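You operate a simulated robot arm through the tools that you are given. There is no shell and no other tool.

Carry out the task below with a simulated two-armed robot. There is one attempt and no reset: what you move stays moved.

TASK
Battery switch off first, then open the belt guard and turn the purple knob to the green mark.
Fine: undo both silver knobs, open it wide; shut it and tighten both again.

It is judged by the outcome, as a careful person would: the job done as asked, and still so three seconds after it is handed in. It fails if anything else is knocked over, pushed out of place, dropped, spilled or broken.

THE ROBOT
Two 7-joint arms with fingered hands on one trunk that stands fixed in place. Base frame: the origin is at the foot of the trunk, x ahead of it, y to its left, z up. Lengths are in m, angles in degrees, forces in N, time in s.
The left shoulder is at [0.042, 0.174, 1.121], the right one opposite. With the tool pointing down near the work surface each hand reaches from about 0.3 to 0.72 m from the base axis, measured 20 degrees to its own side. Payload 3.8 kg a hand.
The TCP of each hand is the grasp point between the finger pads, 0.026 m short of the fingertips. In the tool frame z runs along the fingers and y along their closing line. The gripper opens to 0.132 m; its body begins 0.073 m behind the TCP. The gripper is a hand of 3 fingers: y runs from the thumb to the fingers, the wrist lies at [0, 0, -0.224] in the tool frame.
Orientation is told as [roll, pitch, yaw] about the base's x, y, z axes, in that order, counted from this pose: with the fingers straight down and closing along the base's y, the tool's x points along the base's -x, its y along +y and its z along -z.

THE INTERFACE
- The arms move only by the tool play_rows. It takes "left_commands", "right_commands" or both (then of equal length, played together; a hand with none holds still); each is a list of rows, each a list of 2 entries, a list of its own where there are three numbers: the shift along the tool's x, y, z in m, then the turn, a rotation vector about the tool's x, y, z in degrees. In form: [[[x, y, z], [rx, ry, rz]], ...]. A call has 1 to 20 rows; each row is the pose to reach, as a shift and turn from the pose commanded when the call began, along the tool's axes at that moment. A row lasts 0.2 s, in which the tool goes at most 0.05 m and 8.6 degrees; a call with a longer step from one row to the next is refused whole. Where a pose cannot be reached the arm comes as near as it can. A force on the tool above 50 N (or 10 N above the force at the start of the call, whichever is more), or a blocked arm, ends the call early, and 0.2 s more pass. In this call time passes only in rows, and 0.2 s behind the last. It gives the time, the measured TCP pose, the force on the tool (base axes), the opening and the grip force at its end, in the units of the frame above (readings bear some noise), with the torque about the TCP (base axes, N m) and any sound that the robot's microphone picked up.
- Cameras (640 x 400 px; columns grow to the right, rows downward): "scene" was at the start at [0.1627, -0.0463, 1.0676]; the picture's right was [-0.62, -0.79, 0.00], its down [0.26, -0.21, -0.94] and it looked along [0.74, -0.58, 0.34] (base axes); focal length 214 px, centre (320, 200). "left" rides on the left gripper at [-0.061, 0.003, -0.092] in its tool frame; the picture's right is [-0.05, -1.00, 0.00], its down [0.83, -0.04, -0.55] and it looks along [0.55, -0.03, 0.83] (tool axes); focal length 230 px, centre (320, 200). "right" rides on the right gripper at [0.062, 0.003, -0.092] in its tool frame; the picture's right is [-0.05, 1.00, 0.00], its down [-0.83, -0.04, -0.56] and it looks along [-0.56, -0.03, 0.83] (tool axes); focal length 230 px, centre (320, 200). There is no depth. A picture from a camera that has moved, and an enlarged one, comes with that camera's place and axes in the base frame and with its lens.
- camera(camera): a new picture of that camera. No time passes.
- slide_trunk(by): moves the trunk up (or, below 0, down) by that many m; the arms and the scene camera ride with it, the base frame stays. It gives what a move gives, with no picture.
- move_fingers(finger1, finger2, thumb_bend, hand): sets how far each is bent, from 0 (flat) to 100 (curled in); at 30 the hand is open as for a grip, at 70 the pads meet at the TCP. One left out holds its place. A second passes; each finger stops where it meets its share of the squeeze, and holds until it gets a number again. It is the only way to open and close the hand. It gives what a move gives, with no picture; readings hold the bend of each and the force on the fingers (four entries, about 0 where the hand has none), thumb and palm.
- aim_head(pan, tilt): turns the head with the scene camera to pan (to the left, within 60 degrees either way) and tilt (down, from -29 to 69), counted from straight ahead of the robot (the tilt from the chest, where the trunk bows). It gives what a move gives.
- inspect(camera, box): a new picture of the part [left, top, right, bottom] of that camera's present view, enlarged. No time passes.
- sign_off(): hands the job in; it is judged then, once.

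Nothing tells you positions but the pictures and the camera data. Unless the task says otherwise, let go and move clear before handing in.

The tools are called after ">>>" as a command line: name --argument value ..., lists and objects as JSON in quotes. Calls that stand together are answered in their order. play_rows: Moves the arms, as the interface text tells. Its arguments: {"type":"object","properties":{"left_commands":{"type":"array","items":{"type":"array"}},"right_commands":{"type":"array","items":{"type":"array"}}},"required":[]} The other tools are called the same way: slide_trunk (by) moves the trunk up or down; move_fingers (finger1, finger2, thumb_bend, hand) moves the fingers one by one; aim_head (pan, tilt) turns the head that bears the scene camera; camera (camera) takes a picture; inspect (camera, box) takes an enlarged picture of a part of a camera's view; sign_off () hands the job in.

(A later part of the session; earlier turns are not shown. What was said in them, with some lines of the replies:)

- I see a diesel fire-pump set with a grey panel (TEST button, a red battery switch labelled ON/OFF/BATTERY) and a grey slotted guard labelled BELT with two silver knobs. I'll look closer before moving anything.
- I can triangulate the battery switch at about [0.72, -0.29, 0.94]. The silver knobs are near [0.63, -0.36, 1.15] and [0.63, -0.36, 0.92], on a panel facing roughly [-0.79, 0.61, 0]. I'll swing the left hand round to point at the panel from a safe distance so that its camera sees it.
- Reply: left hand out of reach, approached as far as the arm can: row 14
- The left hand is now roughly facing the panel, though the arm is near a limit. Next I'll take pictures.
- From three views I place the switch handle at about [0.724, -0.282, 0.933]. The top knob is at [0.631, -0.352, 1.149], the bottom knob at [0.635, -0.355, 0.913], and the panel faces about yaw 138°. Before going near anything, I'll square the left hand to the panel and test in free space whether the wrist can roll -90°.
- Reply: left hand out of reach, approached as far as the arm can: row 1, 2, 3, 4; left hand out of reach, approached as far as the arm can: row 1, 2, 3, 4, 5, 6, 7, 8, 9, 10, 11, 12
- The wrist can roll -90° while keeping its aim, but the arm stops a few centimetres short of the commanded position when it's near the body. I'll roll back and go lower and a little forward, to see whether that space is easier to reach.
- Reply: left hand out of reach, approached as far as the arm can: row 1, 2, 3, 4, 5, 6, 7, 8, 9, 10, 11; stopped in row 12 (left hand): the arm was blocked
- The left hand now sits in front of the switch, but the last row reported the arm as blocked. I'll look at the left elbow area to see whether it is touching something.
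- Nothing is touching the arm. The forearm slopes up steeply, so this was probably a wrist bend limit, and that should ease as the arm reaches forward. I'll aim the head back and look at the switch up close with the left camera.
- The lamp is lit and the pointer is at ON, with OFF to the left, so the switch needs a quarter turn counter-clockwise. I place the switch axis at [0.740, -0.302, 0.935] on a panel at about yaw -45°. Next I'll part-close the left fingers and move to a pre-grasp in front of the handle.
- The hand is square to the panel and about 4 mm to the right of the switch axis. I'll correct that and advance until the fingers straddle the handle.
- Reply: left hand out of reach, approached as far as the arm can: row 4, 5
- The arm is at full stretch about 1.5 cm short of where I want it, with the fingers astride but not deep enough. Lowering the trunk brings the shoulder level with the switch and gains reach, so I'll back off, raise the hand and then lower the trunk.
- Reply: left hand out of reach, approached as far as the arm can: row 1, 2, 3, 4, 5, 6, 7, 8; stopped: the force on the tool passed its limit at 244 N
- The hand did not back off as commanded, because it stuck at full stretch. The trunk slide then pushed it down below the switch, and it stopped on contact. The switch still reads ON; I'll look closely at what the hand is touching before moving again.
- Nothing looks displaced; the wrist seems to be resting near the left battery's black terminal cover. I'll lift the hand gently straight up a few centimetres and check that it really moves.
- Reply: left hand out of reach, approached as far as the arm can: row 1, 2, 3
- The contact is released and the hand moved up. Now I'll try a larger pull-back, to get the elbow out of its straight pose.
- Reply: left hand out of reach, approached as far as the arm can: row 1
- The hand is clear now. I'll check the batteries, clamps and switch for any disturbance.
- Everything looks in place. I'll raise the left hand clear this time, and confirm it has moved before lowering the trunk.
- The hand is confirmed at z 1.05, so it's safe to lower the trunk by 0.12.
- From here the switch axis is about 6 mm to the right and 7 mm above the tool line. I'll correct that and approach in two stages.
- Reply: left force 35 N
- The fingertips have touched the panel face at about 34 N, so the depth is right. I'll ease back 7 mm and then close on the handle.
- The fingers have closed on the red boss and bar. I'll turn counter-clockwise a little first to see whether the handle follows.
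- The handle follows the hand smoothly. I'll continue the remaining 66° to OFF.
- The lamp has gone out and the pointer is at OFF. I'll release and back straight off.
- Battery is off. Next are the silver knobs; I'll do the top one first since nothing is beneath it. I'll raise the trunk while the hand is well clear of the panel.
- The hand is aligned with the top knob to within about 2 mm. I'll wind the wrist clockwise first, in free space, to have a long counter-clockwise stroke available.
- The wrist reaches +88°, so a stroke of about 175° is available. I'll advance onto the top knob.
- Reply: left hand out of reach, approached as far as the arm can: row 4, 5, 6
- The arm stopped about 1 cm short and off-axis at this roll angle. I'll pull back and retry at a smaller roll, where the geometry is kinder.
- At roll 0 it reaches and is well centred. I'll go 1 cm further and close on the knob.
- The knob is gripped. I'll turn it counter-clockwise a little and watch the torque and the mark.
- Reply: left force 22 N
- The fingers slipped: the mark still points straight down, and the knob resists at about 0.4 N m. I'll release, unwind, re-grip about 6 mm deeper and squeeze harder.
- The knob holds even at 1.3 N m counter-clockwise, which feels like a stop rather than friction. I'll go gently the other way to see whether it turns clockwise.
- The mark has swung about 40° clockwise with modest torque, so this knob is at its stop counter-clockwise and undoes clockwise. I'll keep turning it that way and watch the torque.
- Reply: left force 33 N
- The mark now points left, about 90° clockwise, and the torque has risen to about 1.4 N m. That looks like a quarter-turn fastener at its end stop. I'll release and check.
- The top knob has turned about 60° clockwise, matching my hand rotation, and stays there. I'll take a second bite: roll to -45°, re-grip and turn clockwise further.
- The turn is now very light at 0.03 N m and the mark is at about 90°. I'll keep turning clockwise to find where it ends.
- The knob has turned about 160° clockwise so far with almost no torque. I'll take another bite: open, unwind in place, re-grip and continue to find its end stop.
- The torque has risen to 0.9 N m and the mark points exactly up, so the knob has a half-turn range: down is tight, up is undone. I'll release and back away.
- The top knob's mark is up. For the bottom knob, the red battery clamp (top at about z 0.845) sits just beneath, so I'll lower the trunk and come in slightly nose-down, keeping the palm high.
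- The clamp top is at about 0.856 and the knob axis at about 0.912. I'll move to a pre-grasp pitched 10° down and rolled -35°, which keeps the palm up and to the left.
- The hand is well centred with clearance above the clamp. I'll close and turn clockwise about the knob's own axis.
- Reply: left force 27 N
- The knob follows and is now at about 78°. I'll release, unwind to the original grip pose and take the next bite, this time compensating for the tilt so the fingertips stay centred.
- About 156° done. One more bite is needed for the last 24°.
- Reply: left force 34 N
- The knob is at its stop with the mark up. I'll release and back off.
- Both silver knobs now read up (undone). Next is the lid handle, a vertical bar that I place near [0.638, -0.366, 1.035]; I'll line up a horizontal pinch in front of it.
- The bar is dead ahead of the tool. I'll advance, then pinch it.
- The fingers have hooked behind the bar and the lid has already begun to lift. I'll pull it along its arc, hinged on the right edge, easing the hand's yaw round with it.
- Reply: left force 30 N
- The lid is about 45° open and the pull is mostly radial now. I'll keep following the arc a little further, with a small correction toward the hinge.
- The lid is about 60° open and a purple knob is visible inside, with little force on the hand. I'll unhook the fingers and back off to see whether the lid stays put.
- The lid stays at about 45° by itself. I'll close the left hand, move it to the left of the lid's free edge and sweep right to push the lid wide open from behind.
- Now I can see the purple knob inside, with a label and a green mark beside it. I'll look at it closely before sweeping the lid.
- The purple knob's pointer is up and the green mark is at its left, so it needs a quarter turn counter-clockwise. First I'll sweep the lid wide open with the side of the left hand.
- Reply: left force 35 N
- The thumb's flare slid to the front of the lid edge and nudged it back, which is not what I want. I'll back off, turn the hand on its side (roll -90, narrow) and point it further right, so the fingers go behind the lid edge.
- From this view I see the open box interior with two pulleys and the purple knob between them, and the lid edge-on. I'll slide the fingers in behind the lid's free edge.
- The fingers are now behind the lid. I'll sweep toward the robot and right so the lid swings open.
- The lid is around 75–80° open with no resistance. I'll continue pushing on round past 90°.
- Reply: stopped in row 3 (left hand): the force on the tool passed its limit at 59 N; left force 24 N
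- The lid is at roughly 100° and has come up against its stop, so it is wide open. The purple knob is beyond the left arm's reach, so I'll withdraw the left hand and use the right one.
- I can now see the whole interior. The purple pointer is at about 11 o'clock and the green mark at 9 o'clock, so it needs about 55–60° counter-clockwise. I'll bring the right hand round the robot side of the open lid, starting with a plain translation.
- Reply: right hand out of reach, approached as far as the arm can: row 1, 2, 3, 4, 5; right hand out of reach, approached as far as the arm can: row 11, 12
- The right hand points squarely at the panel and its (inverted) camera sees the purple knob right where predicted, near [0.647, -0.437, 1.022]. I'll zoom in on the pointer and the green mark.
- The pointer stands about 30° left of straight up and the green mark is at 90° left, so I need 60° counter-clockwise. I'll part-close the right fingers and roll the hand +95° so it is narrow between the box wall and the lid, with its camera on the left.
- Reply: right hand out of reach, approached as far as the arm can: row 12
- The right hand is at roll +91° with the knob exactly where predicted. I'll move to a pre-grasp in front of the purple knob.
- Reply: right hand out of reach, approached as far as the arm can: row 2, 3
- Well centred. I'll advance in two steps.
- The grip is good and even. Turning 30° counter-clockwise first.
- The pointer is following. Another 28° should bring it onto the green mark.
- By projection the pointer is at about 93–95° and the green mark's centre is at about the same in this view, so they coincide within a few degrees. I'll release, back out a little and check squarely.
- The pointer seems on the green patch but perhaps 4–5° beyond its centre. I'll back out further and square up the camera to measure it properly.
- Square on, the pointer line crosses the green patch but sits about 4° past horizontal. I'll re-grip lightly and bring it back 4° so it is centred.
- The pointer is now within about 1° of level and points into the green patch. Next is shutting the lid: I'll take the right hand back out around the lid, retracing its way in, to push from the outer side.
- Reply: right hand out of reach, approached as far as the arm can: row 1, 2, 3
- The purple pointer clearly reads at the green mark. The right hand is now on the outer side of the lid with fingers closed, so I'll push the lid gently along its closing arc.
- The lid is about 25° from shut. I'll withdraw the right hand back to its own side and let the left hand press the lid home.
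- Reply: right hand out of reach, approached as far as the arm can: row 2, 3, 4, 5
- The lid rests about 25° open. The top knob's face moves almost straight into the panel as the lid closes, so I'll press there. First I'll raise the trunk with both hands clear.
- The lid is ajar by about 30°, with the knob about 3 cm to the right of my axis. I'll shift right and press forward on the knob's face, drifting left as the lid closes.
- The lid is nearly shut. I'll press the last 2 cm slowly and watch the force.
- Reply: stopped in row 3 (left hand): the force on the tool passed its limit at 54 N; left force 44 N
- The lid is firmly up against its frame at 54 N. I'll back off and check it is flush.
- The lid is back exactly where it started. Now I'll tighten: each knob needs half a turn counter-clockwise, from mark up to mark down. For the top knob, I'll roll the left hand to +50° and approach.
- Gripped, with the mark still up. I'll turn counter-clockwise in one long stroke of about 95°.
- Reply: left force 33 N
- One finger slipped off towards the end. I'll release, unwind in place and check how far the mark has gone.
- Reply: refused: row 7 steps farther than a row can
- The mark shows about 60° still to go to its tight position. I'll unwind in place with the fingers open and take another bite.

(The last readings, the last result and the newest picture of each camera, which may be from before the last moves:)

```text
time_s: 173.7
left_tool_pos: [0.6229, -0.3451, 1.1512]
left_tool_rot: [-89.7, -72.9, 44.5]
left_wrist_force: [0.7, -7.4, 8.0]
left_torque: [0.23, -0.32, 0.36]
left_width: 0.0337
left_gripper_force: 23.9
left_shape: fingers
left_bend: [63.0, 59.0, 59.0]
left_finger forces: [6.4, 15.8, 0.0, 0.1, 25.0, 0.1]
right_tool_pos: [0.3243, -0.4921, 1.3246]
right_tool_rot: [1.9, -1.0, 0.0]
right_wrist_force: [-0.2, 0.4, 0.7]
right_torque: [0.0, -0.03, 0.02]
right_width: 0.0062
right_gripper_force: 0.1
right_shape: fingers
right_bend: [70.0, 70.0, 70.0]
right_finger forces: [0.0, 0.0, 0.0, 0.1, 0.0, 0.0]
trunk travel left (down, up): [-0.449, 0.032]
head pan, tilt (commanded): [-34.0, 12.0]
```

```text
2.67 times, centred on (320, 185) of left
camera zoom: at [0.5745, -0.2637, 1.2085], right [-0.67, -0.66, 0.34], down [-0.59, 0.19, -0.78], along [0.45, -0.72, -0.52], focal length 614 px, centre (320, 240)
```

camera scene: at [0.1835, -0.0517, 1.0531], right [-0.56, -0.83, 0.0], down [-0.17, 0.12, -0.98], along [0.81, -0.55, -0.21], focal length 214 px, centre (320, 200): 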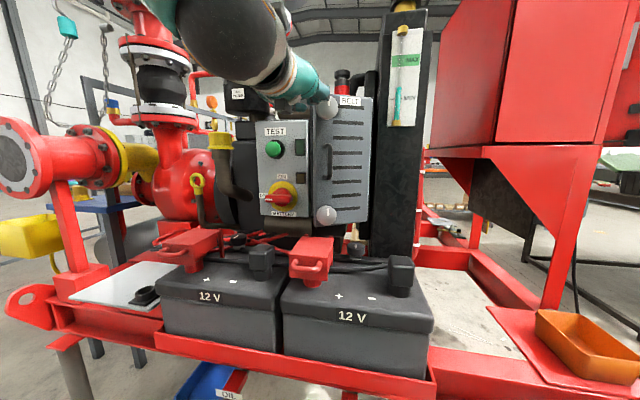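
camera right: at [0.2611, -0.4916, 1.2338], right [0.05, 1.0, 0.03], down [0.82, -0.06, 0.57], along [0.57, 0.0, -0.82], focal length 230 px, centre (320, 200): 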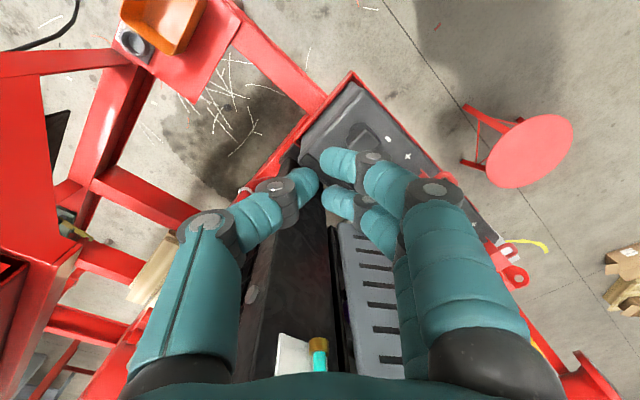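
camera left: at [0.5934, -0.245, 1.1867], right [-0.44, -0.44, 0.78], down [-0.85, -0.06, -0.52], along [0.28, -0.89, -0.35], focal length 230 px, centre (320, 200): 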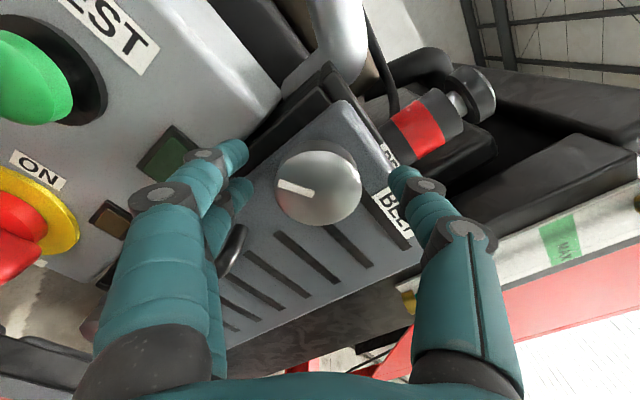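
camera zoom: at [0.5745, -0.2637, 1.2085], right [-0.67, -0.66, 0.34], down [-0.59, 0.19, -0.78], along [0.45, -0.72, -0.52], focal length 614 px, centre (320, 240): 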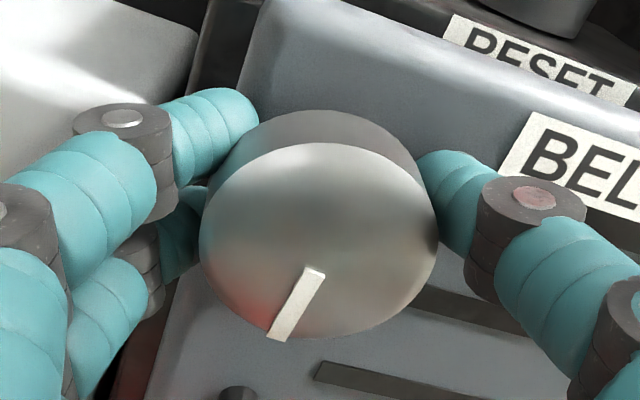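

The mark is almost straight down. I'll turn the last few degrees until it seats against its stop.

>>> play_rows --left_commands '[[[0, 0, 0], [0, 0, -5]], [[0, 0, 0], [0, 0, -10]], [[0, 0, 0], [0, 0, -15]], [[0, 0, 0], [0, 0, -20]]]'

>>> inspect --camera "left" --box '[240, 110, 400, 260]'

```text
time_s: 174.7
left_tool_pos: [0.6249, -0.3409, 1.1538]
left_tool_rot: [-90.2, -53.0, 45.2]
left_wrist_force: [9.0, 2.2, 20.0]
left_torque: [0.94, -1.16, 0.75]
left_width: 0.0291
left_gripper_force: 32.9
left_shape: fingers
left_bend: [65.0, 56.0, 59.0]
left_finger forces: [13.6, 29.8, 0.1, 0.1, 23.0, 0.0]
right_tool_pos: [0.3242, -0.4908, 1.3252]
right_tool_rot: [1.7, -1.0, 0.0]
right_wrist_force: [-0.4, -0.2, 0.4]
right_torque: [0.04, -0.01, 0.02]
right_width: 0.0061
right_gripper_force: 0.0
right_shape: fingers
right_bend: [70.0, 70.0, 70.0]
right_finger forces: [0.0, 0.0, 0.0, 0.1, 0.0, 0.0]
trunk travel left (down, up): [-0.449, 0.032]
head pan, tilt (commanded): [-34.0, 12.0]
```

```text
2.67 times, centred on (320, 185) of left
camera zoom: at [0.589, -0.2475, 1.1988], right [-0.54, -0.54, 0.64], down [-0.77, 0.01, -0.64], along [0.34, -0.84, -0.42], focal length 614 px, centre (320, 240)
```

zoom: 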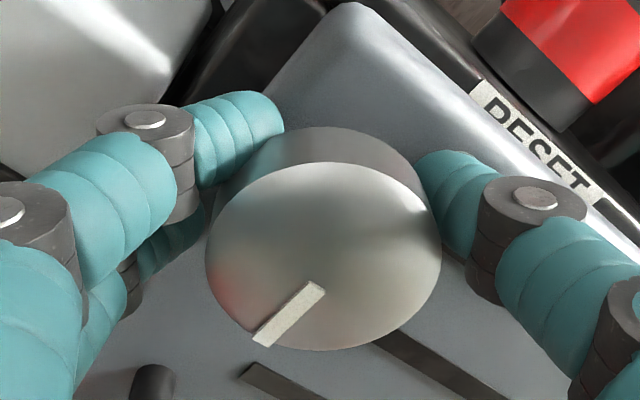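

The torque has reached 1.5 N m and the mark no longer moves: it is pointing straight down at its stop. I'll release and back off.

>>> move_fingers --hand "left" --finger1 46 --finger2 46 --thumb_bend 46

>>> play_rows --left_commands '[[[0, 0, -0.02], [0, 0, 0]], [[0, 0, -0.05], [0, 0, 0]], [[0, 0, -0.08], [0, 0, 0]], [[0, 0, -0.1], [0, 0, 7]], [[0, 0, -0.11], [0, 0, 15]], [[0, 0, -0.11], [0, 0, 23]], [[0, 0, -0.11], [0, 0, 31]], [[0, 0, -0.11], [0, 0, 37]]]'

>>> camera --camera "left"

>>> inspect --camera "scene" --box '[230, 80, 410, 240]'

```text
time_s: 175.7
left_tool_pos: [0.6235, -0.3439, 1.1478]
left_tool_rot: [-89.4, -52.9, 44.2]
left_wrist_force: [-0.4, -0.2, -0.4]
left_torque: [0.0, 0.01, -0.02]
left_width: 0.0805
left_gripper_force: 0.0
left_shape: fingers
left_bend: [46.0, 46.0, 46.0]
left_finger forces: [0.0, 0.0, 0.0, 0.1, 0.0, 0.0]
right_tool_pos: [0.3244, -0.4899, 1.3235]
right_tool_rot: [1.8, -0.8, -0.1]
right_wrist_force: [0.0, 0.1, 0.7]
right_torque: [0.0, -0.01, 0.03]
right_width: 0.0062
right_gripper_force: 0.1
right_shape: fingers
right_bend: [70.0, 70.0, 70.0]
right_finger forces: [0.0, 0.0, 0.0, 0.1, 0.0, 0.0]
trunk travel left (down, up): [-0.449, 0.032]
head pan, tilt (commanded): [-34.0, 12.0]
```

```text
time_s: 177.5
left_tool_pos: [0.5453, -0.2667, 1.1492]
left_tool_rot: [-2.0, -89.7, -43.3]
left_wrist_force: [-0.2, 0.3, -0.3]
left_torque: [-0.03, -0.01, -0.02]
left_width: 0.0807
left_gripper_force: 0.0
left_shape: fingers
left_bend: [46.0, 46.0, 46.0]
left_finger forces: [0.0, 0.1, 0.0, 0.1, 0.0, 0.1]
right_tool_pos: [0.3239, -0.4909, 1.3246]
right_tool_rot: [1.8, -0.8, -0.1]
right_wrist_force: [0.1, -0.8, 0.5]
right_torque: [-0.02, -0.02, 0.0]
right_width: 0.006
right_gripper_force: 0.0
right_shape: fingers
right_bend: [70.0, 70.0, 70.0]
right_finger forces: [0.0, 0.1, 0.0, 0.0, 0.0, 0.0]
trunk travel left (down, up): [-0.449, 0.032]
head pan, tilt (commanded): [-34.0, 12.0]
```

```text
taken
camera left: at [0.4844, -0.1981, 1.2102], right [-0.71, -0.7, 0.05], down [-0.42, 0.37, -0.83], along [0.56, -0.61, -0.56], focal length 230 px, centre (320, 200)
```

left: 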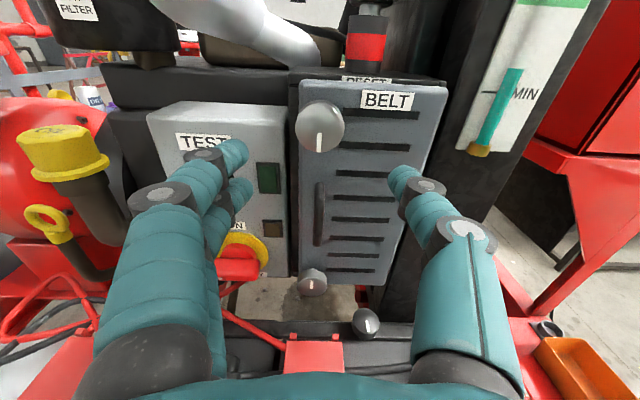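

```text
2.50 times, centred on (320, 160) of scene
camera zoom: at [0.1833, -0.0511, 1.0532], right [-0.56, -0.83, 0.0], down [-0.17, 0.12, -0.98], along [0.81, -0.55, -0.21], focal length 536 px, centre (320, 300)
```

zoom: 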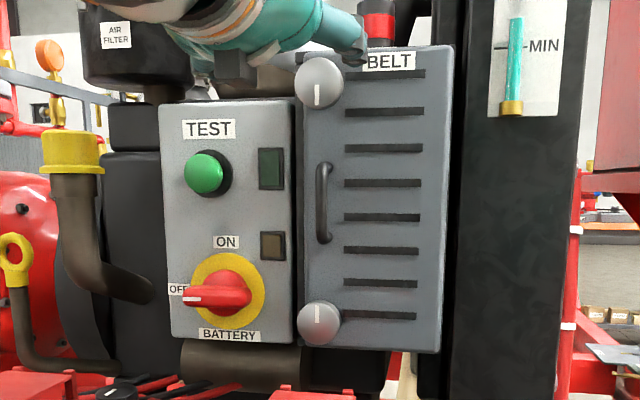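

The top knob reads down (tight). Next is the bottom knob: lowering the trunk with the hand in the same clear spot as before.

>>> slide_trunk --by -0.18

>>> play_rows --left_commands '[[[0.0, -0.002, 0.002], [-0.6, 1.6, 7.1]], [[0.005, -0.005, 0.004], [-1.25, 3.2, 14.3]], [[0.012, -0.007, 0.006], [-1.9, 4.8, 21.4]], [[0.02, -0.01, 0.008], [-2.5, 6.4, 28.6]], [[0.03, -0.012, 0.01], [-3.1, 7.9, 35.8]], [[0.0387, -0.0142, 0.0107], [-3.76, 9.53, 42.9]]]'

>>> camera --camera "left"

>>> inspect --camera "scene" --box '[230, 40, 390, 200]'

```text
time_s: 179.5
left_tool_pos: [0.5456, -0.2671, 0.9701]
left_tool_rot: [-16.1, -89.7, -29.2]
left_wrist_force: [-0.1, -0.2, 0.8]
left_torque: [0.0, 0.0, -0.05]
left_width: 0.0807
left_gripper_force: 0.0
left_shape: fingers
left_bend: [46.0, 46.0, 46.0]
left_finger forces: [0.0, 0.0, 0.0, 0.1, 0.1, 0.0]
right_tool_pos: [0.3256, -0.4903, 1.1433]
right_tool_rot: [1.8, -0.9, 0.0]
right_wrist_force: [-0.3, -0.3, 0.0]
right_torque: [0.03, 0.02, -0.02]
right_width: 0.0062
right_gripper_force: 0.0
right_shape: fingers
right_bend: [70.0, 70.0, 70.0]
right_finger forces: [0.1, 0.1, 0.2, 0.0, 0.0, 0.0]
trunk travel left (down, up): [-0.269, 0.212]
head pan, tilt (commanded): [-34.0, 12.0]
```

```text
time_s: 180.9
left_tool_pos: [0.5427, -0.2842, 0.9308]
left_tool_rot: [79.1, -46.0, -120.5]
left_wrist_force: [0.1, 0.2, -0.9]
left_torque: [0.01, -0.01, 0.01]
left_width: 0.0806
left_gripper_force: 0.0
left_shape: fingers
left_bend: [46.0, 46.0, 46.0]
left_finger forces: [0.0, 0.0, 0.0, 0.0, 0.0, 0.0]
right_tool_pos: [0.3238, -0.4927, 1.1448]
right_tool_rot: [1.6, -0.9, -0.1]
right_wrist_force: [0.1, 0.2, -0.8]
right_torque: [-0.02, -0.01, 0.0]
right_width: 0.0063
right_gripper_force: 0.1
right_shape: fingers
right_bend: [70.0, 70.0, 70.0]
right_finger forces: [0.1, 0.0, 0.1, 0.0, 0.0, 0.0]
trunk travel left (down, up): [-0.269, 0.212]
head pan, tilt (commanded): [-34.0, 12.0]
```

```text
taken
camera left: at [0.4521, -0.2622, 0.9883], right [-0.54, -0.54, -0.64], down [-0.16, 0.82, -0.55], along [0.83, -0.19, -0.53], focal length 230 px, centre (320, 200)
```

left: 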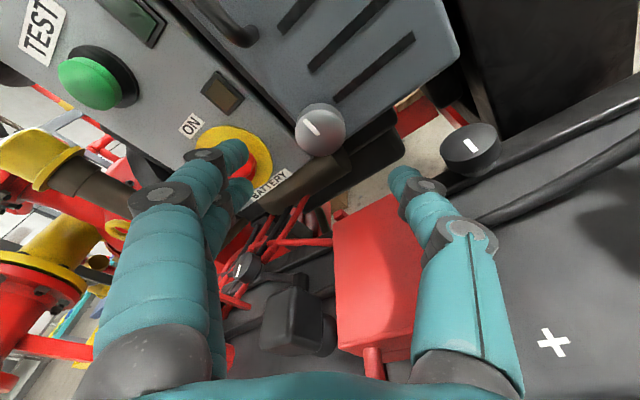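

```text
2.50 times, centred on (310, 120) of scene
camera zoom: at [0.1613, -0.0513, 0.8521], right [-0.56, -0.83, 0.0], down [-0.17, 0.12, -0.98], along [0.81, -0.55, -0.21], focal length 536 px, centre (345, 400)
```

zoom: 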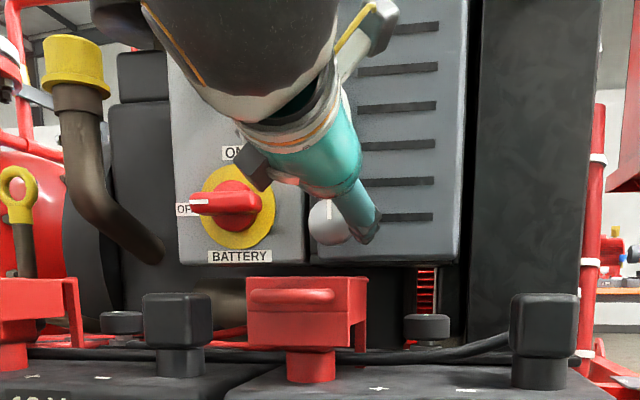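

The pre-grasp is good. I'll go forward level first, keeping the thumb clear of the clamp, then settle onto the knob.

>>> play_rows --left_commands '[[[-0.0016, 0.0015, 0.0172], [0, 0, 0]], [[-0.0032, 0.003, 0.0345], [0, 0, 0]], [[-0.0048, 0.0045, 0.0517], [0, 0, 0]], [[-0.0064, 0.0061, 0.069], [0, 0, 0]], [[-0.003, 0.003, 0.084], [0, 0, 0]], [[0, 0, 0.098], [0, 0, 0]]]'

>>> camera --camera "left"

```text
time_s: 182.3
left_tool_pos: [0.6199, -0.3452, 0.9174]
left_tool_rot: [78.9, -46.0, -120.5]
left_wrist_force: [-0.3, 1.2, -0.3]
left_torque: [-0.03, 0.01, -0.02]
left_width: 0.0809
left_gripper_force: 0.1
left_shape: fingers
left_bend: [46.0, 46.0, 46.0]
left_finger forces: [0.0, 0.1, 0.0, 0.0, 0.0, 0.0]
right_tool_pos: [0.3248, -0.4903, 1.1448]
right_tool_rot: [1.7, -1.0, -0.2]
right_wrist_force: [0.3, 0.9, -0.3]
right_torque: [0.02, 0.02, -0.03]
right_width: 0.0062
right_gripper_force: 0.1
right_shape: fingers
right_bend: [70.0, 70.0, 70.0]
right_finger forces: [0.1, 0.0, 0.1, 0.0, 0.1, 0.0]
trunk travel left (down, up): [-0.269, 0.212]
head pan, tilt (commanded): [-34.0, 12.0]
```

```text
taken
camera left: at [0.5291, -0.3223, 0.9753], right [-0.54, -0.54, -0.64], down [-0.16, 0.82, -0.55], along [0.82, -0.2, -0.53], focal length 230 px, centre (320, 200)
```

left: 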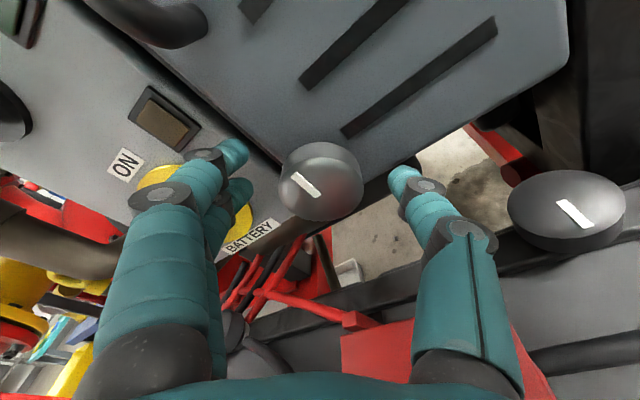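

>>> move_fingers --hand "left" --finger1 100 --finger2 100 --thumb_bend 100

>>> play_rows --left_commands '[[[0, 0.0007, 0], [1.35, 0, -7.7]], [[0.0002, 0.0014, 0], [2.7, 0, -15.4]], [[0.0004, 0.0021, 0.0001], [4.06, 0, -23.0]], [[0.0007, 0.0027, 0.0001], [5.4, 0, -30.7]], [[0.0011, 0.0033, 0.0002], [6.77, 0, -38.4]], [[0.0016, 0.0038, 0.0003], [8.1, 0, -46.1]], [[0.0022, 0.0042, 0.0004], [9.5, 0, -53.8]], [[0.0028, 0.0046, 0.0005], [10.8, 0, -61.4]], [[0.0034, 0.0049, 0.0006], [12.2, 0, -69.1]], [[0.0041, 0.0051, 0.0007], [13.5, 0, -76.8]]]'

>>> camera --camera "left"

```text
time_s: 183.3
left_tool_pos: [0.6195, -0.345, 0.9159]
left_tool_rot: [78.9, -46.1, -120.4]
left_wrist_force: [1.8, -4.9, -2.0]
left_torque: [-0.1, -0.11, 0.22]
left_width: 0.0388
left_gripper_force: 21.4
left_shape: fingers
left_bend: [60.0, 60.0, 62.0]
left_finger forces: [9.0, 10.3, 0.0, 0.0, 23.1, 0.0]
right_tool_pos: [0.3249, -0.4911, 1.1435]
right_tool_rot: [1.9, -0.9, -0.1]
right_wrist_force: [0.4, 0.1, 0.4]
right_torque: [-0.02, 0.01, -0.03]
right_width: 0.0064
right_gripper_force: 0.0
right_shape: fingers
right_bend: [70.0, 70.0, 70.0]
right_finger forces: [0.0, 0.1, 0.1, 0.1, 0.0, 0.0]
trunk travel left (down, up): [-0.269, 0.212]
head pan, tilt (commanded): [-34.0, 12.0]
```

```text
time_s: 185.5
left_tool_pos: [0.623, -0.3407, 0.9176]
left_tool_rot: [-75.6, -53.5, 27.3]
left_wrist_force: [-0.4, -5.9, -1.9]
left_torque: [0.11, 0.06, -0.01]
left_width: 0.039
left_gripper_force: 21.6
left_shape: fingers
left_bend: [60.0, 60.0, 62.0]
left_finger forces: [9.3, 11.4, 0.0, 0.0, 23.1, 0.0]
right_tool_pos: [0.3263, -0.4922, 1.1441]
right_tool_rot: [1.7, -0.9, -0.2]
right_wrist_force: [-0.6, 0.3, 0.3]
right_torque: [-0.03, -0.02, 0.02]
right_width: 0.006
right_gripper_force: 0.2
right_shape: fingers
right_bend: [70.0, 70.0, 70.0]
right_finger forces: [0.0, 0.1, 0.0, 0.1, 0.1, 0.1]
trunk travel left (down, up): [-0.269, 0.212]
head pan, tilt (commanded): [-34.0, 12.0]
```

```text
taken
camera left: at [0.6017, -0.2506, 0.9779], right [-0.55, -0.56, 0.62], down [-0.81, 0.18, -0.56], along [0.21, -0.81, -0.55], focal length 230 px, centre (320, 200)
```

left: 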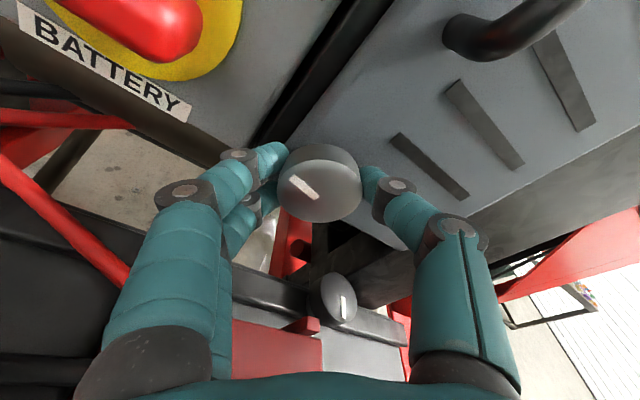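

A clean 78° turn. Release, unwind, re-grip and turn again.

>>> move_fingers --hand "left" --finger1 46 --finger2 46 --thumb_bend 46

>>> play_rows --left_commands '[[[0, -0.0007, 0], [-1.35, 0, 7.7]], [[0.0002, -0.0014, 0], [-2.7, 0, 15.4]], [[0.0004, -0.0021, 0.0001], [-4.06, 0, 23.0]], [[0.0007, -0.0027, 0.0001], [-5.4, 0, 30.7]], [[0.0011, -0.0033, 0.0002], [-6.77, 0, 38.4]], [[0.0016, -0.0038, 0.0003], [-8.1, 0, 46.1]], [[0.0022, -0.0042, 0.0004], [-9.5, 0, 53.8]], [[0.0028, -0.0046, 0.0005], [-10.8, 0, 61.4]], [[0.0034, -0.0049, 0.0006], [-12.2, 0, 69.1]], [[0.0041, -0.0051, 0.0007], [-13.5, 0, 76.8]]]'

>>> camera --camera "left"

```text
time_s: 186.5
left_tool_pos: [0.6237, -0.3402, 0.9178]
left_tool_rot: [-75.7, -53.6, 27.3]
left_wrist_force: [0.7, 0.4, -0.3]
left_torque: [0.02, 0.01, -0.03]
left_width: 0.0806
left_gripper_force: 0.0
left_shape: fingers
left_bend: [46.0, 46.0, 46.0]
left_finger forces: [0.1, 0.1, 0.0, 0.1, 0.0, 0.1]
right_tool_pos: [0.3249, -0.4915, 1.1443]
right_tool_rot: [1.7, -1.0, -0.2]
right_wrist_force: [-0.8, 0.2, 0.1]
right_torque: [0.0, 0.0, 0.02]
right_width: 0.0061
right_gripper_force: 0.1
right_shape: fingers
right_bend: [70.0, 70.0, 70.0]
right_finger forces: [0.1, 0.0, 0.1, 0.0, 0.0, 0.0]
trunk travel left (down, up): [-0.269, 0.212]
head pan, tilt (commanded): [-34.0, 12.0]
```

```text
time_s: 188.7
left_tool_pos: [0.6197, -0.3442, 0.9173]
left_tool_rot: [79.1, -46.0, -120.5]
left_wrist_force: [0.1, 0.7, -0.3]
left_torque: [0.04, 0.01, -0.01]
left_width: 0.0807
left_gripper_force: 0.0
left_shape: fingers
left_bend: [46.0, 46.0, 46.0]
left_finger forces: [0.0, 0.1, 0.0, 0.0, 0.0, 0.0]
right_tool_pos: [0.3236, -0.4916, 1.1436]
right_tool_rot: [1.7, -0.9, -0.1]
right_wrist_force: [0.0, 0.0, 0.3]
right_torque: [0.0, 0.01, -0.01]
right_width: 0.0062
right_gripper_force: 0.0
right_shape: fingers
right_bend: [70.0, 70.0, 70.0]
right_finger forces: [0.0, 0.1, 0.1, 0.1, 0.0, 0.1]
trunk travel left (down, up): [-0.269, 0.212]
head pan, tilt (commanded): [-34.0, 12.0]
```

```text
taken
camera left: at [0.5284, -0.3222, 0.9758], right [-0.54, -0.54, -0.64], down [-0.16, 0.82, -0.55], along [0.83, -0.2, -0.53], focal length 230 px, centre (320, 200)
```

left: 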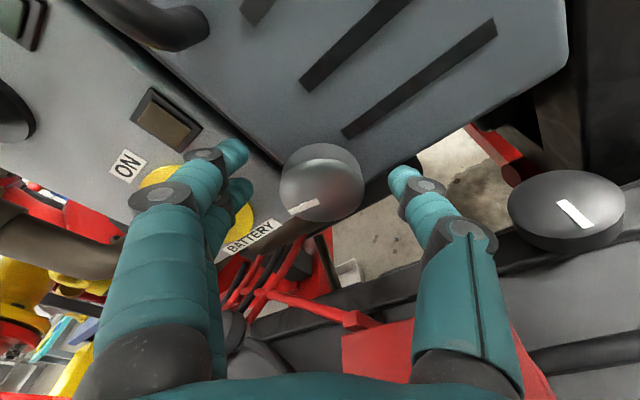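

>>> move_fingers --hand "left" --finger1 100 --finger2 100 --thumb_bend 100

>>> play_rows --left_commands '[[[0, 0.0007, 0], [1.35, 0, -7.7]], [[0.0002, 0.0014, 0], [2.7, 0, -15.4]], [[0.0004, 0.0021, 0.0001], [4.06, 0, -23.0]], [[0.0007, 0.0027, 0.0001], [5.4, 0, -30.7]], [[0.0011, 0.0033, 0.0002], [6.77, 0, -38.4]], [[0.0016, 0.0038, 0.0003], [8.1, 0, -46.1]], [[0.0022, 0.0042, 0.0004], [9.5, 0, -53.8]], [[0.0028, 0.0046, 0.0005], [10.8, 0, -61.4]], [[0.0034, 0.0049, 0.0006], [12.2, 0, -69.1]], [[0.0041, 0.0051, 0.0007], [13.5, 0, -76.8]]]'

>>> camera --camera "left"

```text
time_s: 189.7
left_tool_pos: [0.6192, -0.3438, 0.9166]
left_tool_rot: [79.0, -46.1, -120.5]
left_wrist_force: [2.4, -7.0, -1.5]
left_torque: [-0.17, -0.17, 0.19]
left_width: 0.0386
left_gripper_force: 21.0
left_shape: fingers
left_bend: [60.0, 60.0, 62.0]
left_finger forces: [9.2, 10.5, 0.1, 0.0, 23.0, 0.0]
right_tool_pos: [0.3257, -0.4921, 1.1449]
right_tool_rot: [1.8, -0.9, -0.1]
right_wrist_force: [0.7, 0.5, -0.6]
right_torque: [-0.01, -0.01, 0.04]
right_width: 0.0061
right_gripper_force: 0.0
right_shape: fingers
right_bend: [70.0, 70.0, 70.0]
right_finger forces: [0.2, 0.1, 0.1, 0.0, 0.0, 0.1]
trunk travel left (down, up): [-0.269, 0.212]
head pan, tilt (commanded): [-34.0, 12.0]
```

```text
time_s: 191.9
left_tool_pos: [0.6237, -0.3402, 0.9174]
left_tool_rot: [-75.6, -53.7, 27.2]
left_wrist_force: [0.1, -5.2, -0.9]
left_torque: [0.07, 0.05, 0.06]
left_width: 0.0384
left_gripper_force: 21.4
left_shape: fingers
left_bend: [61.0, 60.0, 62.0]
left_finger forces: [8.9, 11.0, 0.0, 0.0, 23.0, 0.1]
right_tool_pos: [0.325, -0.4913, 1.1441]
right_tool_rot: [1.7, -0.9, -0.2]
right_wrist_force: [-0.7, 0.3, 0.0]
right_torque: [0.02, -0.01, -0.02]
right_width: 0.0059
right_gripper_force: 0.0
right_shape: fingers
right_bend: [70.0, 70.0, 70.0]
right_finger forces: [0.0, 0.0, 0.0, 0.0, 0.0, 0.1]
trunk travel left (down, up): [-0.269, 0.212]
head pan, tilt (commanded): [-34.0, 12.0]
```

```text
taken
camera left: at [0.6016, -0.2501, 0.978], right [-0.55, -0.56, 0.62], down [-0.81, 0.18, -0.56], along [0.21, -0.81, -0.55], focal length 230 px, centre (320, 200)
```

left: 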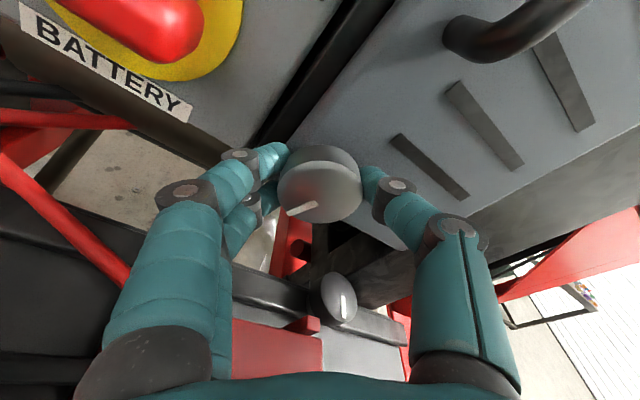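

About 156° done. One last bite to bring the mark down to the stop.

>>> move_fingers --hand "left" --finger1 46 --finger2 46 --thumb_bend 46

>>> play_rows --left_commands '[[[0, -0.0007, 0], [-1.36, 0, 7.74]], [[0.0002, -0.0014, 0], [-2.73, 0, 15.5]], [[0.0004, -0.0021, 0.0001], [-4.1, 0, 23.2]], [[0.0008, -0.0027, 0.0001], [-5.45, 0, 30.9]], [[0.0012, -0.0033, 0.0002], [-6.8, 0, 38.7]], [[0.0016, -0.0038, 0.0003], [-8.2, 0, 46.4]], [[0.0022, -0.0043, 0.0004], [-9.5, 0, 54.2]]]'

>>> move_fingers --hand "left" --finger1 100 --finger2 100 --thumb_bend 100

>>> play_rows --left_commands '[[[0, 0.0006, 0], [1.1, 0, -6.4]], [[0.0001, 0.0012, 0], [2.2, 0, -12.8]], [[0.0003, 0.0018, 0], [3.4, 0, -19.2]], [[0.0005, 0.0024, 0.0001], [4.5, 0, -25.6]], [[0.0008, 0.0028, 0.0001], [5.6, 0, -32.0]], [[0.001, 0.0031, 0.0002], [6.4, 0, -36.5]]]'

>>> inspect --camera "left" --box '[240, 110, 400, 260]'

```text
time_s: 192.9
left_tool_pos: [0.6252, -0.3395, 0.9177]
left_tool_rot: [-75.6, -53.5, 27.3]
left_wrist_force: [0.1, 0.1, -0.8]
left_torque: [0.03, -0.02, 0.0]
left_width: 0.0807
left_gripper_force: 0.0
left_shape: fingers
left_bend: [46.0, 46.0, 46.0]
left_finger forces: [0.1, 0.0, 0.1, 0.0, 0.1, 0.0]
right_tool_pos: [0.3252, -0.4918, 1.1446]
right_tool_rot: [1.7, -0.9, -0.1]
right_wrist_force: [0.4, -0.8, 0.4]
right_torque: [0.03, 0.03, 0.02]
right_width: 0.0061
right_gripper_force: 0.1
right_shape: fingers
right_bend: [70.0, 70.0, 70.0]
right_finger forces: [0.0, 0.0, 0.0, 0.0, 0.1, 0.1]
trunk travel left (down, up): [-0.269, 0.212]
head pan, tilt (commanded): [-34.0, 12.0]
```

```text
time_s: 194.5
left_tool_pos: [0.62, -0.3422, 0.9194]
left_tool_rot: [63.8, -67.5, -107.4]
left_wrist_force: [-0.3, -0.2, -0.1]
left_torque: [0.0, 0.02, 0.0]
left_width: 0.0808
left_gripper_force: 0.1
left_shape: fingers
left_bend: [46.0, 46.0, 46.0]
left_finger forces: [0.1, 0.0, 0.1, 0.1, 0.0, 0.0]
right_tool_pos: [0.3243, -0.4915, 1.1446]
right_tool_rot: [1.7, -0.9, -0.1]
right_wrist_force: [-0.3, -0.5, 0.3]
right_torque: [0.0, 0.02, 0.01]
right_width: 0.0061
right_gripper_force: 0.1
right_shape: fingers
right_bend: [70.0, 70.0, 70.0]
right_finger forces: [0.0, 0.0, 0.0, 0.0, 0.0, 0.1]
trunk travel left (down, up): [-0.269, 0.212]
head pan, tilt (commanded): [-34.0, 12.0]
```

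```text
time_s: 195.5
left_tool_pos: [0.6206, -0.3442, 0.9172]
left_tool_rot: [63.6, -67.6, -107.2]
left_wrist_force: [2.7, -6.5, -0.3]
left_torque: [-0.05, -0.03, 0.21]
left_width: 0.0387
left_gripper_force: 20.6
left_shape: fingers
left_bend: [60.0, 60.0, 62.0]
left_finger forces: [8.6, 10.4, 0.1, 0.0, 22.9, 0.1]
right_tool_pos: [0.3253, -0.4915, 1.1441]
right_tool_rot: [1.8, -0.9, -0.1]
right_wrist_force: [-0.2, 0.0, 0.3]
right_torque: [0.03, 0.0, 0.01]
right_width: 0.0059
right_gripper_force: 0.0
right_shape: fingers
right_bend: [70.0, 70.0, 70.0]
right_finger forces: [0.0, 0.1, 0.1, 0.1, 0.1, 0.0]
trunk travel left (down, up): [-0.269, 0.212]
head pan, tilt (commanded): [-34.0, 12.0]
```

```text
time_s: 196.9
left_tool_pos: [0.6218, -0.3413, 0.9206]
left_tool_rot: [-60.3, -70.2, 13.6]
left_wrist_force: [0.7, -3.5, 6.4]
left_torque: [0.37, -0.51, -0.02]
left_width: 0.0367
left_gripper_force: 22.5
left_shape: fingers
left_bend: [61.0, 60.0, 62.0]
left_finger forces: [13.3, 10.5, 0.0, 0.1, 21.2, 0.0]
right_tool_pos: [0.324, -0.4915, 1.1445]
right_tool_rot: [1.7, -0.8, -0.1]
right_wrist_force: [0.2, 0.1, -0.3]
right_torque: [0.0, 0.02, -0.03]
right_width: 0.0062
right_gripper_force: 0.0
right_shape: fingers
right_bend: [70.0, 70.0, 70.0]
right_finger forces: [0.0, 0.0, 0.0, 0.0, 0.0, 0.1]
trunk travel left (down, up): [-0.269, 0.212]
head pan, tilt (commanded): [-34.0, 12.0]
```

```text
2.67 times, centred on (320, 185) of left
camera zoom: at [0.5854, -0.2656, 0.9924], right [-0.66, -0.67, 0.34], down [-0.67, 0.31, -0.68], along [0.34, -0.67, -0.65], focal length 614 px, centre (320, 240)
```

zoom: 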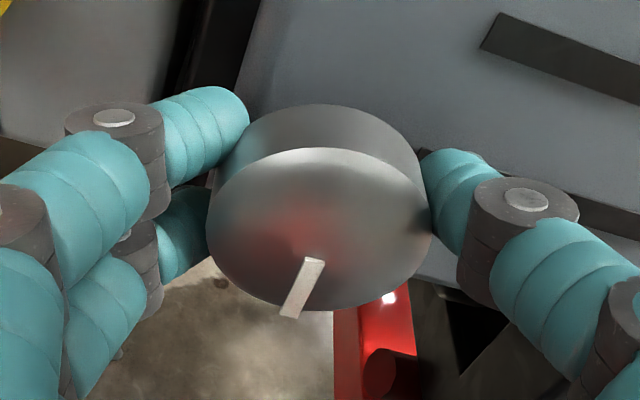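

>>> play_rows --left_commands '[[[0, 0.0004, 0], [0.9, 0, -5]], [[0.0001, 0.0009, 0], [1.8, 0, -10]], [[0.0002, 0.0013, 0], [2.6, 0, -15]]]'

>>> inspect --camera "left" --box '[240, 110, 400, 260]'

```text
time_s: 197.7
left_tool_pos: [0.6244, -0.3384, 0.9207]
left_tool_rot: [-74.7, -56.3, 26.6]
left_wrist_force: [2.8, 1.8, 14.3]
left_torque: [0.28, -0.67, 0.04]
left_width: 0.0337
left_gripper_force: 24.6
left_shape: fingers
left_bend: [62.0, 60.0, 62.0]
left_finger forces: [17.9, 10.1, 0.0, 0.0, 20.4, 0.1]
right_tool_pos: [0.3236, -0.4904, 1.1452]
right_tool_rot: [1.7, -1.0, -0.1]
right_wrist_force: [-0.3, 0.6, -0.3]
right_torque: [-0.01, -0.01, 0.01]
right_width: 0.0062
right_gripper_force: 0.1
right_shape: fingers
right_bend: [70.0, 70.0, 70.0]
right_finger forces: [0.0, 0.1, 0.1, 0.0, 0.1, 0.0]
trunk travel left (down, up): [-0.269, 0.212]
head pan, tilt (commanded): [-34.0, 12.0]
```

```text
2.67 times, centred on (320, 185) of left
camera zoom: at [0.5997, -0.2505, 0.9838], right [-0.57, -0.58, 0.58], down [-0.79, 0.19, -0.59], along [0.23, -0.79, -0.57], focal length 614 px, centre (320, 240)
```

zoom: 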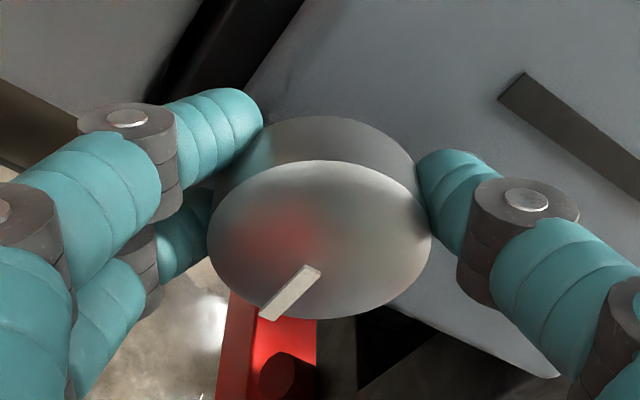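

The knob has stopped turning under the fingers and its mark points straight down. I'll release, back away and check everything.

>>> move_fingers --hand "left" --finger1 46 --finger2 46 --thumb_bend 46

>>> play_rows --left_commands '[[[0, 0, -0.02], [0, 0, 0]], [[0, 0, -0.05], [0, 0, 0]], [[0, 0, -0.08], [0, 0, 0]], [[0, 0, -0.11], [0, 0, 0]], [[0, 0, -0.14], [0, 0, 0]]]'

>>> camera --camera "left"

>>> inspect --camera "scene" --box '[230, 0, 410, 160]'

```text
time_s: 198.7
left_tool_pos: [0.6238, -0.3407, 0.9174]
left_tool_rot: [-74.1, -56.3, 26.1]
left_wrist_force: [-1.1, 0.1, -0.8]
left_torque: [0.02, -0.01, 0.01]
left_width: 0.0805
left_gripper_force: 0.0
left_shape: fingers
left_bend: [46.0, 46.0, 46.0]
left_finger forces: [0.1, 0.1, 0.0, 0.0, 0.0, 0.0]
right_tool_pos: [0.3245, -0.4908, 1.1441]
right_tool_rot: [1.6, -1.0, -0.2]
right_wrist_force: [-0.5, 0.1, -0.2]
right_torque: [0.0, -0.01, -0.03]
right_width: 0.0061
right_gripper_force: 0.0
right_shape: fingers
right_bend: [70.0, 70.0, 70.0]
right_finger forces: [0.0, 0.0, 0.0, 0.0, 0.1, 0.0]
trunk travel left (down, up): [-0.269, 0.212]
head pan, tilt (commanded): [-34.0, 12.0]
```

```text
time_s: 199.9
left_tool_pos: [0.5349, -0.2329, 0.9386]
left_tool_rot: [-74.2, -56.3, 26.1]
left_wrist_force: [1.3, -0.6, 0.1]
left_torque: [-0.01, -0.02, 0.01]
left_width: 0.0808
left_gripper_force: 0.0
left_shape: fingers
left_bend: [46.0, 46.0, 46.0]
left_finger forces: [0.1, 0.0, 0.0, 0.0, 0.1, 0.1]
right_tool_pos: [0.3246, -0.4916, 1.1448]
right_tool_rot: [1.6, -1.0, -0.1]
right_wrist_force: [-0.5, -0.3, -0.5]
right_torque: [-0.01, 0.0, 0.03]
right_width: 0.0062
right_gripper_force: 0.1
right_shape: fingers
right_bend: [70.0, 70.0, 70.0]
right_finger forces: [0.1, 0.0, 0.1, 0.0, 0.0, 0.0]
trunk travel left (down, up): [-0.269, 0.212]
head pan, tilt (commanded): [-34.0, 12.0]
```

```text
taken
camera left: at [0.5105, -0.1447, 1.0016], right [-0.57, -0.58, 0.58], down [-0.79, 0.2, -0.58], along [0.23, -0.79, -0.57], focal length 230 px, centre (320, 200)
```

left: 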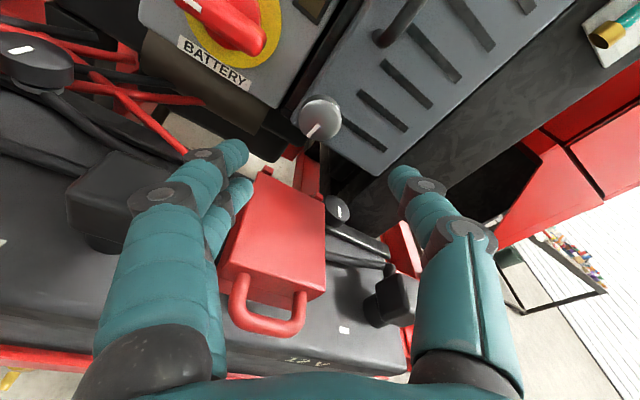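

```text
2.50 times, centred on (320, 80) of scene
camera zoom: at [0.1615, -0.0509, 0.8521], right [-0.56, -0.83, 0.0], down [-0.17, 0.12, -0.98], along [0.81, -0.55, -0.21], focal length 536 px, centre (320, 500)
```

zoom: 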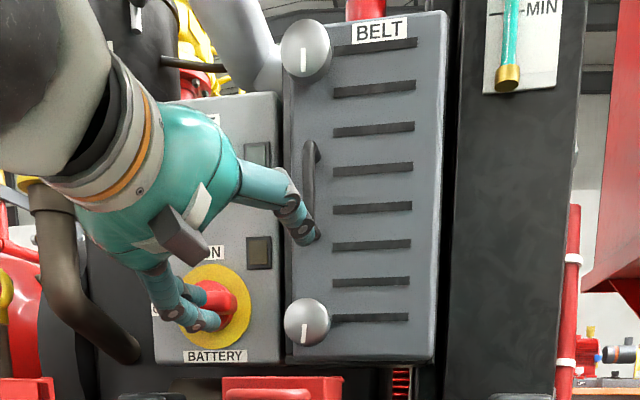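

Both silver marks point down, the lid is shut and the lamp is dark. I'll move the left hand well clear and inspect the whole scene.

>>> play_rows --left_commands '[[[-0.01, -0.002, -0.03], [0, 0, 0]], [[-0.03, -0.005, -0.06], [0, 0, 0]], [[-0.05, -0.008, -0.09], [0, 0, 0]], [[-0.07, -0.012, -0.12], [0, 0, 0]], [[-0.09, -0.015, -0.15], [0, 0, 0]], [[-0.11, -0.018, -0.18], [0, 0, 0]], [[-0.1266, -0.0213, -0.211], [0, 0, 0]]]'

>>> camera --camera "scene"

>>> inspect --camera "scene" --box '[230, 0, 410, 160]'

>>> camera --camera "right"

>>> camera --camera "left"

```text
time_s: 201.5
left_tool_pos: [0.4534, -0.0529, 1.0863]
left_tool_rot: [-74.1, -56.2, 25.9]
left_wrist_force: [-0.3, 0.4, 0.7]
left_torque: [0.0, 0.0, -0.01]
left_width: 0.0808
left_gripper_force: 0.0
left_shape: fingers
left_bend: [46.0, 46.0, 46.0]
left_finger forces: [0.0, 0.0, 0.1, 0.0, 0.1, 0.1]
right_tool_pos: [0.3237, -0.4894, 1.1446]
right_tool_rot: [1.7, -0.9, -0.1]
right_wrist_force: [0.7, 0.8, -1.0]
right_torque: [0.01, -0.01, -0.03]
right_width: 0.0063
right_gripper_force: 0.1
right_shape: fingers
right_bend: [70.0, 70.0, 70.0]
right_finger forces: [0.0, 0.0, 0.0, 0.0, 0.0, 0.0]
trunk travel left (down, up): [-0.269, 0.212]
head pan, tilt (commanded): [-34.0, 12.0]
```

```text
taken
camera scene: at [0.1613, -0.0508, 0.8522], right [-0.56, -0.83, 0.0], down [-0.17, 0.12, -0.98], along [0.81, -0.55, -0.21], focal length 214 px, centre (320, 200)
```

scene: 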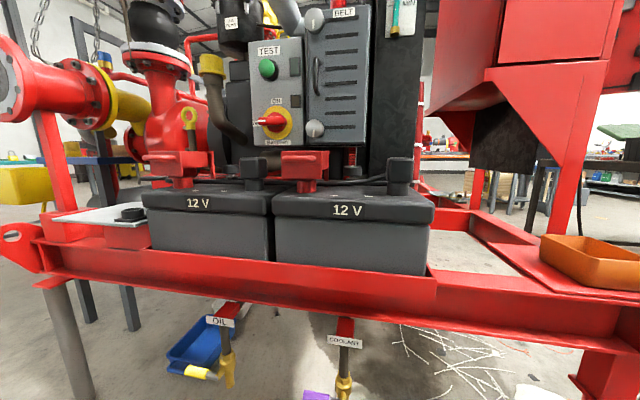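

```text
2.50 times, centred on (320, 80) of scene
camera zoom: at [0.1613, -0.0508, 0.8522], right [-0.56, -0.83, 0.0], down [-0.17, 0.12, -0.98], along [0.81, -0.55, -0.21], focal length 536 px, centre (320, 500)
```

zoom: 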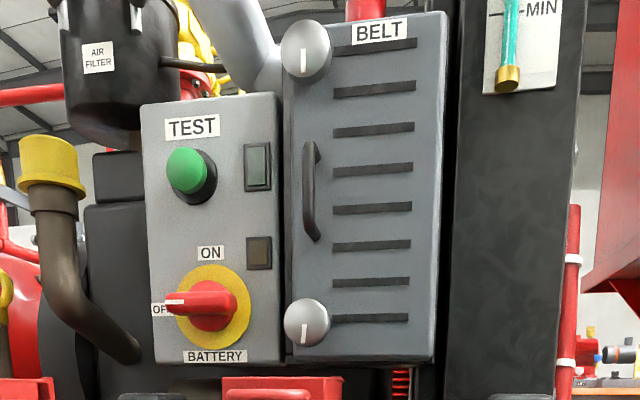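

```text
taken
camera right: at [0.2616, -0.491, 1.2341], right [0.05, 1.0, 0.03], down [0.82, -0.06, 0.57], along [0.57, -0.01, -0.82], focal length 230 px, centre (320, 200)
```

right: 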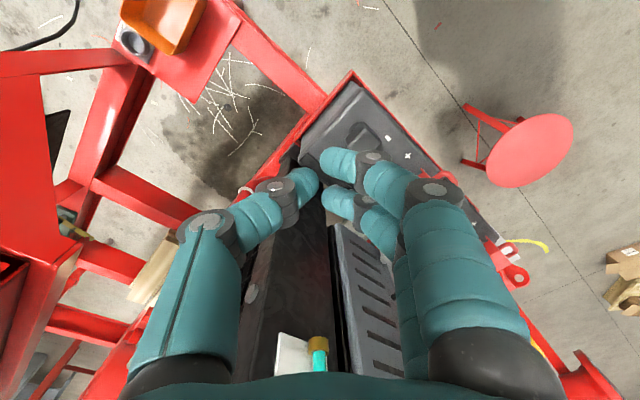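

```text
taken
camera left: at [0.4295, 0.0349, 1.1502], right [-0.57, -0.58, 0.58], down [-0.79, 0.2, -0.58], along [0.23, -0.79, -0.57], focal length 230 px, centre (320, 200)
```

left: 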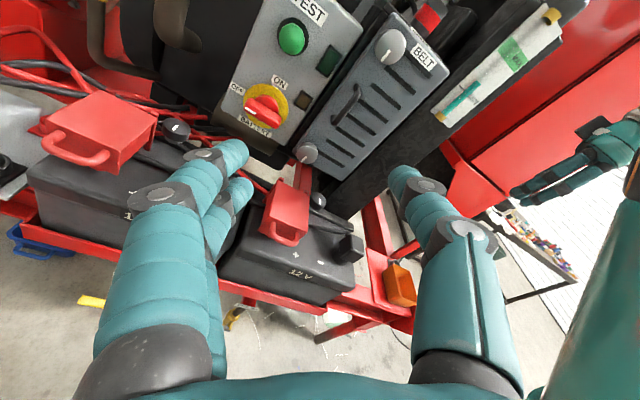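

Before handing in, here is what I see. The battery switch is at OFF with its lamp dark. The purple pointer was left on the green mark. The belt guard is shut flush and both silver knobs are turned back with their marks down, as they began. Nothing looks displaced and both hands are clear, so I'm handing the job in.

>>> sign_off

```text
The job is handed in.
```

The job is done and handed in; I don't have the judge's result.

- **Battery switch:** it is at OFF and its lamp is out. I did this first.
- **Belt guard:** I undid both silver knobs and opened the guard to its stop, about 100°.
- **Purple knob:** I turned it counter-clockwise to the green mark. It first went about 5° past, so I brought it back. The last close view showed it within about 1–2° of level, pointing into the green.
- **Shut and tightened:** the guard is shut flush, and both silver knobs are turned back to their stops with their marks down, as they began.

**Early collision:** lowering the trunk pushed the left hand down onto something near the left battery, most likely its black terminal cover. The force peaked at 244 N before it stopped. I checked the batteries, clamps and switch afterwards and saw nothing moved or damaged.

Both hands are clear of the machine.
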